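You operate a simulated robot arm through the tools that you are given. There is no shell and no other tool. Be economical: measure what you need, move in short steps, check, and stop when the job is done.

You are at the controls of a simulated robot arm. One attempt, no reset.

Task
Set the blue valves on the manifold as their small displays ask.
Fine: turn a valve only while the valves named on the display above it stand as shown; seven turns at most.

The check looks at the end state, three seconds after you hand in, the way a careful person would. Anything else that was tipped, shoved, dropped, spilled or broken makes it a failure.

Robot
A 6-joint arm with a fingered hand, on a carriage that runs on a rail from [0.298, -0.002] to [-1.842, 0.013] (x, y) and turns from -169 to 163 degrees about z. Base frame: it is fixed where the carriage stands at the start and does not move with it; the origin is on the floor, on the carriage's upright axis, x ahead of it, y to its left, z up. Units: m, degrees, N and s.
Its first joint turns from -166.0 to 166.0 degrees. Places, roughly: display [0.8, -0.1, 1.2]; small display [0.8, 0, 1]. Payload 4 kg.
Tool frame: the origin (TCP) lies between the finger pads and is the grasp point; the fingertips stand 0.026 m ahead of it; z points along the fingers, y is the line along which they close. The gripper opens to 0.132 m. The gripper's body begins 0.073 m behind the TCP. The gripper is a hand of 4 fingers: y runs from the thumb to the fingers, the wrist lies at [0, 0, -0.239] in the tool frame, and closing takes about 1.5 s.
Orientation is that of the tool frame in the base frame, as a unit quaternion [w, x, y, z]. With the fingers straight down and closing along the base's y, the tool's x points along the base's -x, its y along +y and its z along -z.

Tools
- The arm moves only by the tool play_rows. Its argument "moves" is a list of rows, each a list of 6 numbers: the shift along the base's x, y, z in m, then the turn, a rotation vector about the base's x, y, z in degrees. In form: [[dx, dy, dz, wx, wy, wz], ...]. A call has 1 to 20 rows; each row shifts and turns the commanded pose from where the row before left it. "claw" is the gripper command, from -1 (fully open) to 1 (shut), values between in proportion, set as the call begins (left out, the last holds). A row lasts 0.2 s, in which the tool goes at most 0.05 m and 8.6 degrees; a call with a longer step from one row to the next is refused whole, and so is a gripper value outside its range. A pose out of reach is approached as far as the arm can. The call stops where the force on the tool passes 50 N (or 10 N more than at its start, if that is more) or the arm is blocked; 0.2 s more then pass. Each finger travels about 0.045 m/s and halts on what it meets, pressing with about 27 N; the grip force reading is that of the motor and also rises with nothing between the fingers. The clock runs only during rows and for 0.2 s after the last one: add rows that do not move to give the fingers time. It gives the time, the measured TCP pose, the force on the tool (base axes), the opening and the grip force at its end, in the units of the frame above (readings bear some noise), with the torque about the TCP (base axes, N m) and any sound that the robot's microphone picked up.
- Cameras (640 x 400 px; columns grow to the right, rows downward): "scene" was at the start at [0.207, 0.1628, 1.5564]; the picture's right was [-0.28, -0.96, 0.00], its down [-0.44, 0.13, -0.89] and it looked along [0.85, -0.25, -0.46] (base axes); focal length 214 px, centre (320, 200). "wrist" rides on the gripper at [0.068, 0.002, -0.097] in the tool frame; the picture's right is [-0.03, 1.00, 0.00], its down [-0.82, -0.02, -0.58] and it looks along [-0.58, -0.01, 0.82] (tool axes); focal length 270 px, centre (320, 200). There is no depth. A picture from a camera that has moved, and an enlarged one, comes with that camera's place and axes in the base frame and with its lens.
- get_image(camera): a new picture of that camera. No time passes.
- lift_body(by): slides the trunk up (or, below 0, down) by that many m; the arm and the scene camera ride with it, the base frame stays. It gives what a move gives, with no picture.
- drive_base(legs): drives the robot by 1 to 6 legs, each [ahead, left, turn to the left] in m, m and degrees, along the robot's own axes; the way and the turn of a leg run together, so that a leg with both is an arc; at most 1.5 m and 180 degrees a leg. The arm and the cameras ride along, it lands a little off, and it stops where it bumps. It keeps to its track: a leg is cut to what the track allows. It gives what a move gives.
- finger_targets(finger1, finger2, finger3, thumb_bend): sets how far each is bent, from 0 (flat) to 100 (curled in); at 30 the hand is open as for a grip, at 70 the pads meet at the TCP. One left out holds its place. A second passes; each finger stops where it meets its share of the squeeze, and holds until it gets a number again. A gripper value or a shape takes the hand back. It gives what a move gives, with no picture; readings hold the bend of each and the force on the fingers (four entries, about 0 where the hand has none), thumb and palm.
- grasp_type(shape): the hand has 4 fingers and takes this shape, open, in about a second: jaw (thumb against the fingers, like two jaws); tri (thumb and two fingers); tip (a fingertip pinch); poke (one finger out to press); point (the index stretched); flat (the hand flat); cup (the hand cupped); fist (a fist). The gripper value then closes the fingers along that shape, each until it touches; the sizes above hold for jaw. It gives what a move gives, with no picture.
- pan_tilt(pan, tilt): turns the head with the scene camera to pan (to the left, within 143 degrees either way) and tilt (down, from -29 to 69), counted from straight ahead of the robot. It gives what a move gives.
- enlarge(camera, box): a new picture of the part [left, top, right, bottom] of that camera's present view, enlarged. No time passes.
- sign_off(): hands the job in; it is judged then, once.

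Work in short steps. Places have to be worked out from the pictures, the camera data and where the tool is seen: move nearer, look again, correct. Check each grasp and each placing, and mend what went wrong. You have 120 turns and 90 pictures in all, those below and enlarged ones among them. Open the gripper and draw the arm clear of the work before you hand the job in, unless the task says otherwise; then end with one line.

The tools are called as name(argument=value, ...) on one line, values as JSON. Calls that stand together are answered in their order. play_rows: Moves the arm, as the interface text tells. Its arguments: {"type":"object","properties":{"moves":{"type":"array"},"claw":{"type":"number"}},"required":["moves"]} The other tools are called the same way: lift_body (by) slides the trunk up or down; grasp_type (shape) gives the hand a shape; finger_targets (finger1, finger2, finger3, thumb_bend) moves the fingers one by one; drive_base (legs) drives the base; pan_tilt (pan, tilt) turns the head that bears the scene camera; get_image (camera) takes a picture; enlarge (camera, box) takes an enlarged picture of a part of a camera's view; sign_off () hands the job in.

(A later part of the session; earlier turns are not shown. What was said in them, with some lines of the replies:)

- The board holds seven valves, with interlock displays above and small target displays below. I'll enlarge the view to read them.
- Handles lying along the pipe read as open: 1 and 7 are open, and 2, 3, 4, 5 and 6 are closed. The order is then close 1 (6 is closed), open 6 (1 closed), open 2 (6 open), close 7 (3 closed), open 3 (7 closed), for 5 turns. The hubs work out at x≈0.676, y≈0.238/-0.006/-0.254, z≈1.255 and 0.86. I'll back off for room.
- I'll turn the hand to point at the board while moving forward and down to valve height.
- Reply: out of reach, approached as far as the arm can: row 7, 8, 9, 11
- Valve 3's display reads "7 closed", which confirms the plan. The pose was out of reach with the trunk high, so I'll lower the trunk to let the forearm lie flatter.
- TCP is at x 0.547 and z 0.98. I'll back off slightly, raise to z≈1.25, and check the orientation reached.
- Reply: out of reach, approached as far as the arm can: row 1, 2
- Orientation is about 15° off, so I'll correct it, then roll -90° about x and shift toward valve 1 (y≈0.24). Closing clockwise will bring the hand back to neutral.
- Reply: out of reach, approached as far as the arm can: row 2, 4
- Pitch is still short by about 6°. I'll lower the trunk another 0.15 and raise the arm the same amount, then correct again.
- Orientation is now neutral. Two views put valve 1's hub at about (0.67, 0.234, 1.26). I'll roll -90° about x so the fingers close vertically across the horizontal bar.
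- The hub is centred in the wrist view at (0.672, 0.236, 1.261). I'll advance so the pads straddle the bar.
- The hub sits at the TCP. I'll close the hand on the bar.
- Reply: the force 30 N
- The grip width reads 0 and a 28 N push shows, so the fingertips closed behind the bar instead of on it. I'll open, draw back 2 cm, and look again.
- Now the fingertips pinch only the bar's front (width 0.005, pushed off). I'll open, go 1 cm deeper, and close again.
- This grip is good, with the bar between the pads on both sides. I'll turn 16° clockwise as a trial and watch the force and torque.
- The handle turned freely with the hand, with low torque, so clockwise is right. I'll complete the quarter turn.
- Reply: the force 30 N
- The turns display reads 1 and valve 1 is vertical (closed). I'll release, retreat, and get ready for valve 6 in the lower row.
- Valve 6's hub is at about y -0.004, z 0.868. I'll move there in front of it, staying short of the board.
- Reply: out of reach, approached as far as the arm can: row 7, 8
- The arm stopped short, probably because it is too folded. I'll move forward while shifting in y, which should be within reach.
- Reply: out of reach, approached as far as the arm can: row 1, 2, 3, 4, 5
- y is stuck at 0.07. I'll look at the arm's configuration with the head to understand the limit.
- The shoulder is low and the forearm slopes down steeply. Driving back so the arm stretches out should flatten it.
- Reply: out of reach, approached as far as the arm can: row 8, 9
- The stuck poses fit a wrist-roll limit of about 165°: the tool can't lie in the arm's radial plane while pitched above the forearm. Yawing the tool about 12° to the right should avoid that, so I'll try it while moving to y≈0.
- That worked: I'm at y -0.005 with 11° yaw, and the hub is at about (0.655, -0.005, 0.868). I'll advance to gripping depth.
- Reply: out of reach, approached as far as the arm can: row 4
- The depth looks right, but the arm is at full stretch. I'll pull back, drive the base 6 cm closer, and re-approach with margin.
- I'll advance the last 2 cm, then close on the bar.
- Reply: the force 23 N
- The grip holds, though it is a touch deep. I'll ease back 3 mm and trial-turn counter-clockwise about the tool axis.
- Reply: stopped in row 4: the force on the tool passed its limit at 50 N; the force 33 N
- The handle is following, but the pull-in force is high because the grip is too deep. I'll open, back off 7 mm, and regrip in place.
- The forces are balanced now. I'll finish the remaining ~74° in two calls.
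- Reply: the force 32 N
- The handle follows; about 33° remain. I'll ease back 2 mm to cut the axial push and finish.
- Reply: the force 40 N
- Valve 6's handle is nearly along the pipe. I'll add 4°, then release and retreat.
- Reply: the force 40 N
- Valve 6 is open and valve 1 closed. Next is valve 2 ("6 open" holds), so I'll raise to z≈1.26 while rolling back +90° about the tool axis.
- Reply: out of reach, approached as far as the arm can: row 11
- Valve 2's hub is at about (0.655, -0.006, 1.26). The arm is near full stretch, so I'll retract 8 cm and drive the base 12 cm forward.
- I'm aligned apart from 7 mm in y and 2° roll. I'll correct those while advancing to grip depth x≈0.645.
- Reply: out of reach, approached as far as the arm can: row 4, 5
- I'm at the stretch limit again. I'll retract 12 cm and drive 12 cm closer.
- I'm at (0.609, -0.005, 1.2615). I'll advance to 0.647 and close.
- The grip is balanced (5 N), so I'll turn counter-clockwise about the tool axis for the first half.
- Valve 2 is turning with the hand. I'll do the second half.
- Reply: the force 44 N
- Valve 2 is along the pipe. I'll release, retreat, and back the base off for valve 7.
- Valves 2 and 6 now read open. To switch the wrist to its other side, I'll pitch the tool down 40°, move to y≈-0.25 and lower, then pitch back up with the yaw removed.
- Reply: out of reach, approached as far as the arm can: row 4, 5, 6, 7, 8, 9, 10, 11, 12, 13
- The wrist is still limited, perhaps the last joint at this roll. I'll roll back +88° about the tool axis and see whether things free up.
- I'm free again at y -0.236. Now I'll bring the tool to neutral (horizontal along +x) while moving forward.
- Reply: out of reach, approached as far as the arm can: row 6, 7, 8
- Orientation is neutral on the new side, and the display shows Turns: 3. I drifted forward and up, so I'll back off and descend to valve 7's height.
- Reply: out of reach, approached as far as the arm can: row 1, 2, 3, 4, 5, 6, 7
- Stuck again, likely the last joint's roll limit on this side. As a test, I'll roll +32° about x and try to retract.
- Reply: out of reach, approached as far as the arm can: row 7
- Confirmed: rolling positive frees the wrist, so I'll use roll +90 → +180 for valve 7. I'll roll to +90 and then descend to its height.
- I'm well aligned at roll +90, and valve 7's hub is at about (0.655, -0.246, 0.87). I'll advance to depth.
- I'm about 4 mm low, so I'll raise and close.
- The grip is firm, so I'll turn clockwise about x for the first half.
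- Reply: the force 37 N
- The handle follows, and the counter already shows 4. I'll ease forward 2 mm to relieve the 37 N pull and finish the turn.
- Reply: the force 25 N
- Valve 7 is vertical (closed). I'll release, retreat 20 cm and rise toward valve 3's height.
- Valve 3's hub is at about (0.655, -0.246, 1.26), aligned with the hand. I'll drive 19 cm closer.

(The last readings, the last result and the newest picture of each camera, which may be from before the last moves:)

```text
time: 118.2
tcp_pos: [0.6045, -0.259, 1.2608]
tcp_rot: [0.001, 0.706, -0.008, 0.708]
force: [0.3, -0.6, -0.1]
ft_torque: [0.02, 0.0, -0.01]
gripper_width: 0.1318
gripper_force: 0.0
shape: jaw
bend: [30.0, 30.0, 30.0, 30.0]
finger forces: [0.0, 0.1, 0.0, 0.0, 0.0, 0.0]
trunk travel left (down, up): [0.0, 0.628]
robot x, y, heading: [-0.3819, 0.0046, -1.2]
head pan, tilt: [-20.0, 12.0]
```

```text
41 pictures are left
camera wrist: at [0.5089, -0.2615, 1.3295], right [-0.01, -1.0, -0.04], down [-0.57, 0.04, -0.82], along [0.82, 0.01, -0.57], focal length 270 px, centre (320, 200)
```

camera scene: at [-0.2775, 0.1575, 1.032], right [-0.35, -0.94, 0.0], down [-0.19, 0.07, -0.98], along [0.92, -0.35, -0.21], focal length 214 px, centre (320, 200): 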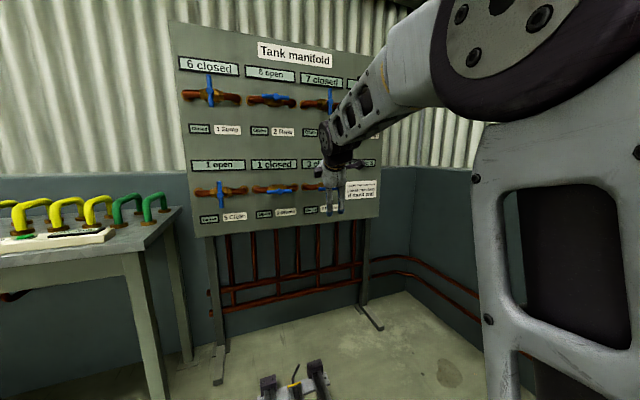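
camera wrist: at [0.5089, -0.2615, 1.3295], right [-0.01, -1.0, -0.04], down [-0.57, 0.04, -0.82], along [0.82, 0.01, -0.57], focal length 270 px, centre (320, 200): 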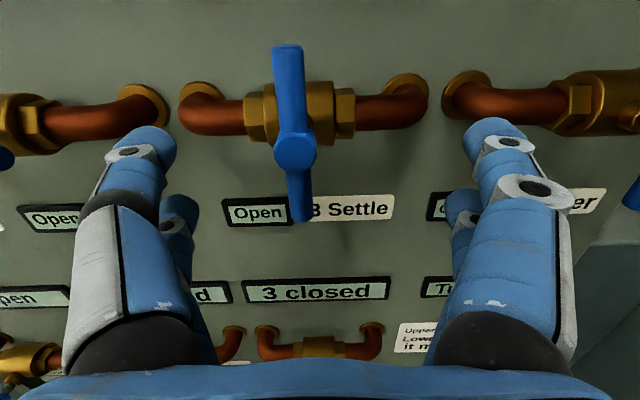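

y drifted 13 mm and I'd be near the reach limit, so I'll correct y, retract 7 cm, and drive 7 cm closer.

play_rows(moves=[[-0.03, 0.006, 0, 0, 0, 0], [-0.04, 0.007, 0, 0, 0, 0], [0, 0, 0, 0, 0, 0]])

drive_base(legs=[[0.07, 0, 0.8]])

```text
time: 119.0
tcp_pos: [0.5364, -0.2451, 1.2628]
tcp_rot: [0.0, 0.706, -0.007, 0.708]
force: [-0.1, -1.1, -0.7]
ft_torque: [0.02, 0.01, 0.0]
gripper_width: 0.1322
gripper_force: 0.0
shape: jaw
bend: [30.0, 30.0, 30.0, 30.0]
finger forces: [0.0, 0.1, 0.1, 0.1, 0.0, 0.0]
trunk travel left (down, up): [0.0, 0.628]
robot x, y, heading: [-0.3821, 0.0011, -1.4]
head pan, tilt: [-20.0, 12.0]
```

```text
time: 120.0
tcp_pos: [0.6109, -0.2368, 1.2631]
tcp_rot: [-0.003, 0.706, -0.003, 0.708]
force: [0.3, 0.0, 0.6]
ft_torque: [0.0, 0.02, 0.03]
gripper_width: 0.1319
gripper_force: 0.0
shape: jaw
bend: [30.0, 30.0, 30.0, 30.0]
finger forces: [0.1, 0.0, 0.0, 0.1, 0.0, 0.0]
trunk travel left (down, up): [0.0, 0.628]
robot x, y, heading: [-0.3106, 0.0033, -0.6]
head pan, tilt: [-20.0, 12.0]
```

I'll shift y by -9 mm, advance to 0.648 and close on the bar.

play_rows(moves=[[0, -0.009, -0.002, 0, 0, 0], [0.02, 0, 0, 0, 0, 0], [0.017, 0, 0, 0, 0, 0], [0, 0, 0, 0, 0, 0]])

play_rows(moves=[[0, 0, 0, 0, 0, 0], [0, 0, 0, 0, 0, 0], [0, 0, 0, 0, 0, 0], [0, 0, 0, 0, 0, 0], [0, 0, 0, 0, 0, 0], [0, 0, 0, 0, 0, 0], [0, 0, 0, 0, 0, 0], [0, 0, 0, 0, 0, 0], [0, 0, 0, 0, 0, 0]], claw=1)

get_image(camera="wrist")

```text
time: 121.0
tcp_pos: [0.65, -0.2445, 1.2609]
tcp_rot: [-0.003, 0.706, -0.003, 0.708]
force: [-0.4, -0.6, -0.1]
ft_torque: [0.0, 0.02, 0.03]
gripper_width: 0.1318
gripper_force: 0.0
shape: jaw
bend: [30.0, 30.0, 30.0, 30.0]
finger forces: [0.1, 0.0, 0.0, 0.1, 0.0, 0.0]
trunk travel left (down, up): [0.0, 0.628]
robot x, y, heading: [-0.309, 0.0041, -0.7]
head pan, tilt: [-20.0, 12.0]
```

```text
time: 123.0
tcp_pos: [0.6503, -0.2452, 1.2592]
tcp_rot: [-0.004, 0.706, -0.003, 0.708]
force: [13.3, 0.1, 5.1]
ft_torque: [-0.05, -0.14, -0.05]
gripper_width: 0.0096
gripper_force: 26.2
shape: jaw
bend: [71.0, 71.0, 72.0, 70.0]
finger forces: [24.0, 24.1, 24.0, 0.0, 23.9, 0.0]
trunk travel left (down, up): [0.0, 0.628]
robot x, y, heading: [-0.309, 0.0045, -0.7]
head pan, tilt: [-20.0, 12.0]
```

```text
40 pictures are left
camera wrist: at [0.5535, -0.2486, 1.3291], right [0.0, -1.0, -0.04], down [-0.58, 0.03, -0.82], along [0.82, 0.02, -0.57], focal length 270 px, centre (320, 200)
```

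wrist: 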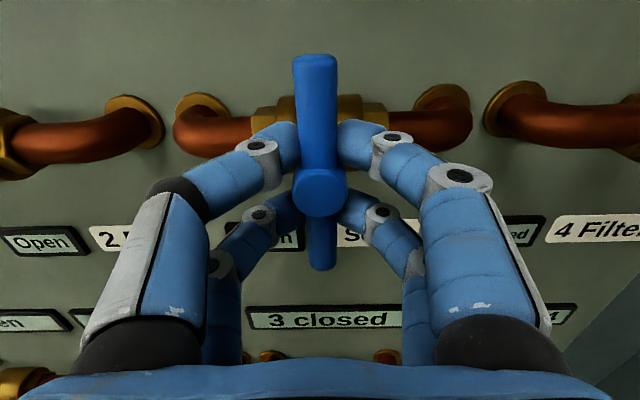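

The grip is good and 7 is closed, so I'll turn valve 3 counter-clockwise for the first half.

play_rows(moves=[[0, 0, 0, -8, 0, 0], [0, 0, 0, -8, 0, 0], [0, 0, 0, -8, 0, 0], [0, 0, 0, -8, 0, 0], [0, 0, 0, -8, 0, 0], [0, 0, 0, 0, 0, 0]])

get_image(camera="wrist")

```text
time: 124.5
tcp_pos: [0.6491, -0.2444, 1.2599]
tcp_rot: [0.239, 0.665, 0.239, 0.667]
force: [31.2, 1.8, 12.9]
ft_torque: [0.04, -0.21, 0.0]
gripper_width: 0.0089
gripper_force: 26.6
shape: jaw
bend: [71.0, 71.0, 71.0, 70.0]
finger forces: [26.1, 25.9, 23.6, 0.1, 23.4, 0.0]
trunk travel left (down, up): [0.0, 0.628]
robot x, y, heading: [-0.3101, -0.0001, -0.6]
head pan, tilt: [-20.0, 12.0]
```

```text
39 pictures are left
camera wrist: at [0.5527, -0.2036, 1.3142], right [0.0, -0.79, 0.62], down [-0.57, -0.51, -0.64], along [0.82, -0.35, -0.45], focal length 270 px, centre (320, 200)
```

wrist: 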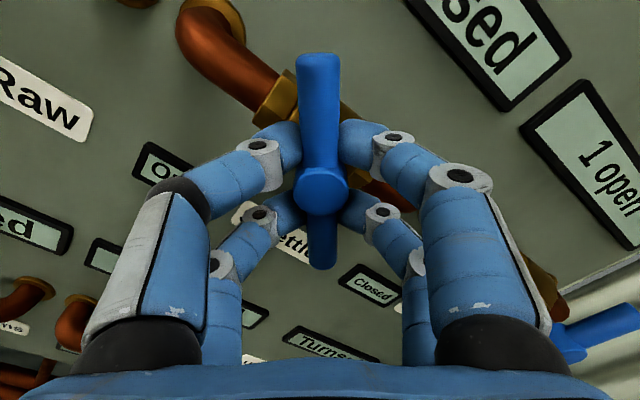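

It is following well. I'll ease forward 2 mm and finish the turn.

play_rows(moves=[[0.001, 0, 0, 0, 0, 0], [0.001, 0, 0, -8.2, 0, 0], [0, 0, 0, -8.2, 0, 0], [0, 0, 0, -8.2, 0, 0], [0, 0, 0, -8.2, 0, 0], [0, 0, 0, -8.2, 0, 0], [0, 0, 0, -8.2, 0, 0], [0, 0, 0, -2, 0, 0], [0, 0, 0, 0, 0, 0]])

get_image(camera="wrist")

```text
time: 126.5
tcp_pos: [0.6502, -0.2445, 1.2591]
tcp_rot: [0.501, 0.497, 0.504, 0.498]
force: [14.3, 9.1, 3.2]
ft_torque: [0.05, -0.06, 0.09]
gripper_width: 0.0087
gripper_force: 27.2
shape: jaw
bend: [71.0, 71.0, 71.0, 70.0]
finger forces: [25.5, 25.5, 24.4, 0.0, 23.7, 0.0]
trunk travel left (down, up): [0.0, 0.628]
robot x, y, heading: [-0.3105, 0.0037, -0.3]
head pan, tilt: [-20.0, 12.0]
```

```text
38 pictures are left
camera wrist: at [0.5533, -0.1777, 1.2614], right [0.0, -0.01, 1.0], down [-0.57, -0.82, -0.01], along [0.82, -0.57, -0.01], focal length 270 px, centre (320, 200)
```

wrist: 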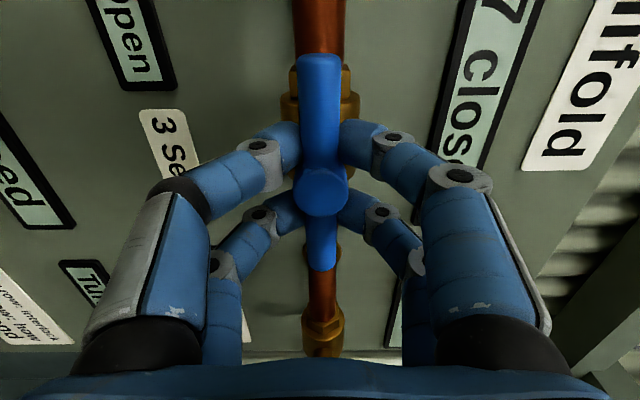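

Valve 3 is along the pipe. I'll release, retreat, back the base off, and inspect everything.

play_rows(moves=[[0, 0, 0, 0, 0, 0], [0, 0, 0, 0, 0, 0], [0, 0, 0, 0, 0, 0], [0, 0, 0, 0, 0, 0], [0, 0, 0, 0, 0, 0], [0, 0, 0, 0, 0, 0], [0, 0, 0, 0, 0, 0], [-0.03, 0, 0, 0, 0, 0], [-0.04, 0, 0, 0, 0, 0], [-0.04, 0, 0, 0, 0, 0], [-0.04, 0, 0, 0, 0, 0], [0, 0, 0, 0, 0, 0]], claw=-1)

drive_base(legs=[[-0.3, 0, 0]])

get_image(camera="scene")

enlarge(camera="scene", box=[170, 20, 400, 240])

get_image(camera="wrist")

```text
time: 129.1
tcp_pos: [0.5009, -0.2443, 1.2611]
tcp_rot: [0.501, 0.496, 0.503, 0.499]
force: [-0.1, 0.8, 0.1]
ft_torque: [-0.02, -0.05, -0.02]
gripper_width: 0.1319
gripper_force: 0.1
shape: jaw
bend: [30.0, 30.0, 30.0, 30.0]
finger forces: [0.0, 0.0, 0.0, 0.0, 0.1, 0.1]
trunk travel left (down, up): [0.0, 0.628]
robot x, y, heading: [-0.308, 0.0044, -0.5]
head pan, tilt: [-20.0, 12.0]
```

```text
time: 131.1
tcp_pos: [0.2046, -0.2478, 1.2614]
tcp_rot: [0.504, 0.498, 0.502, 0.496]
force: [0.3, -0.1, -0.1]
ft_torque: [-0.01, 0.01, 0.0]
gripper_width: 0.1318
gripper_force: 0.0
shape: jaw
bend: [30.0, 30.0, 30.0, 30.0]
finger forces: [0.1, 0.0, 0.1, 0.0, 0.0, 0.0]
trunk travel left (down, up): [0.0, 0.628]
robot x, y, heading: [-0.6039, 0.0051, -0.9]
head pan, tilt: [-20.0, 12.0]
```

```text
37 pictures are left
camera scene: at [-0.3086, 0.1564, 1.032], right [-0.36, -0.93, 0.0], down [-0.19, 0.07, -0.98], along [0.91, -0.35, -0.21], focal length 214 px, centre (320, 200)
```

scene: 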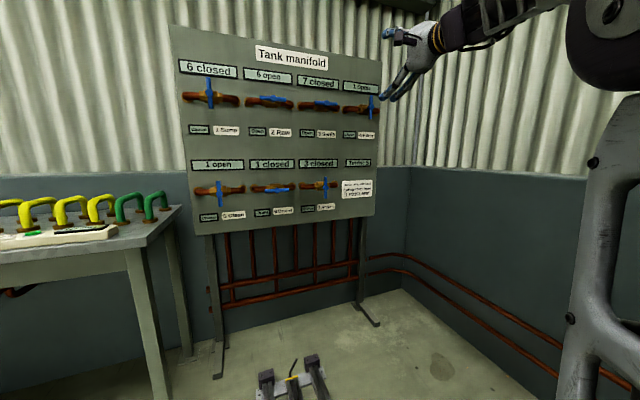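

```text
1.82 times, centred on (285, 130) of scene
camera zoom: at [-0.3086, 0.1564, 1.032], right [-0.36, -0.93, 0.0], down [-0.19, 0.07, -0.98], along [0.91, -0.35, -0.21], focal length 390 px, centre (384, 327)
```

zoom: 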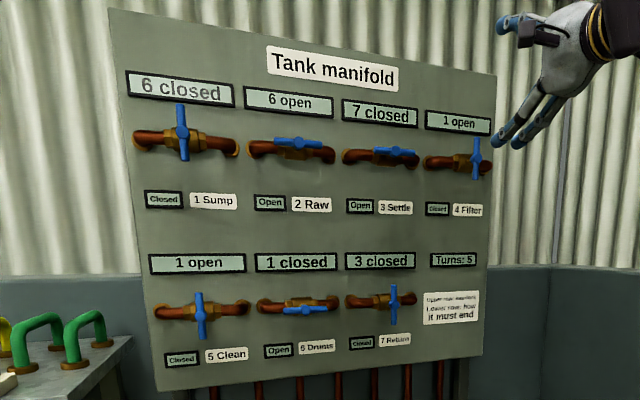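

```text
35 pictures are left
camera wrist: at [0.1099, -0.1799, 1.2629], right [0.0, -0.01, 1.0], down [-0.58, -0.81, -0.01], along [0.81, -0.58, -0.01], focal length 270 px, centre (320, 200)
```

wrist: 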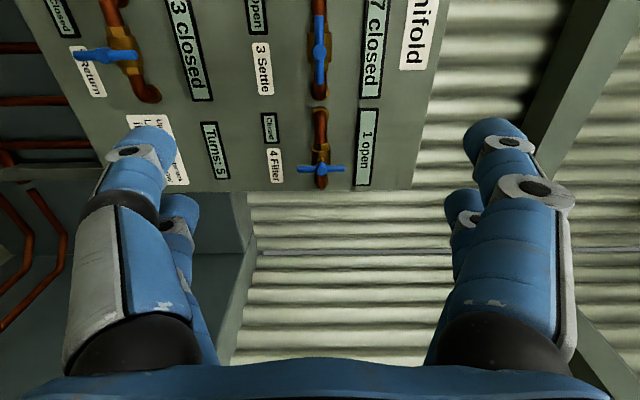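

All seven valves match their displays: 1, 4, 5 and 7 closed, 2, 3 and 6 open, Turns: 5. The gripper is open and the arm is clear, so I'm handing in.

sign_off()

```text
The job is handed in.
```

All seven valves now stand as their displays ask: 1, 4, 5 and 7 closed, and 2, 3 and 6 open. It took five turns, each made only while the display above that valve was satisfied.
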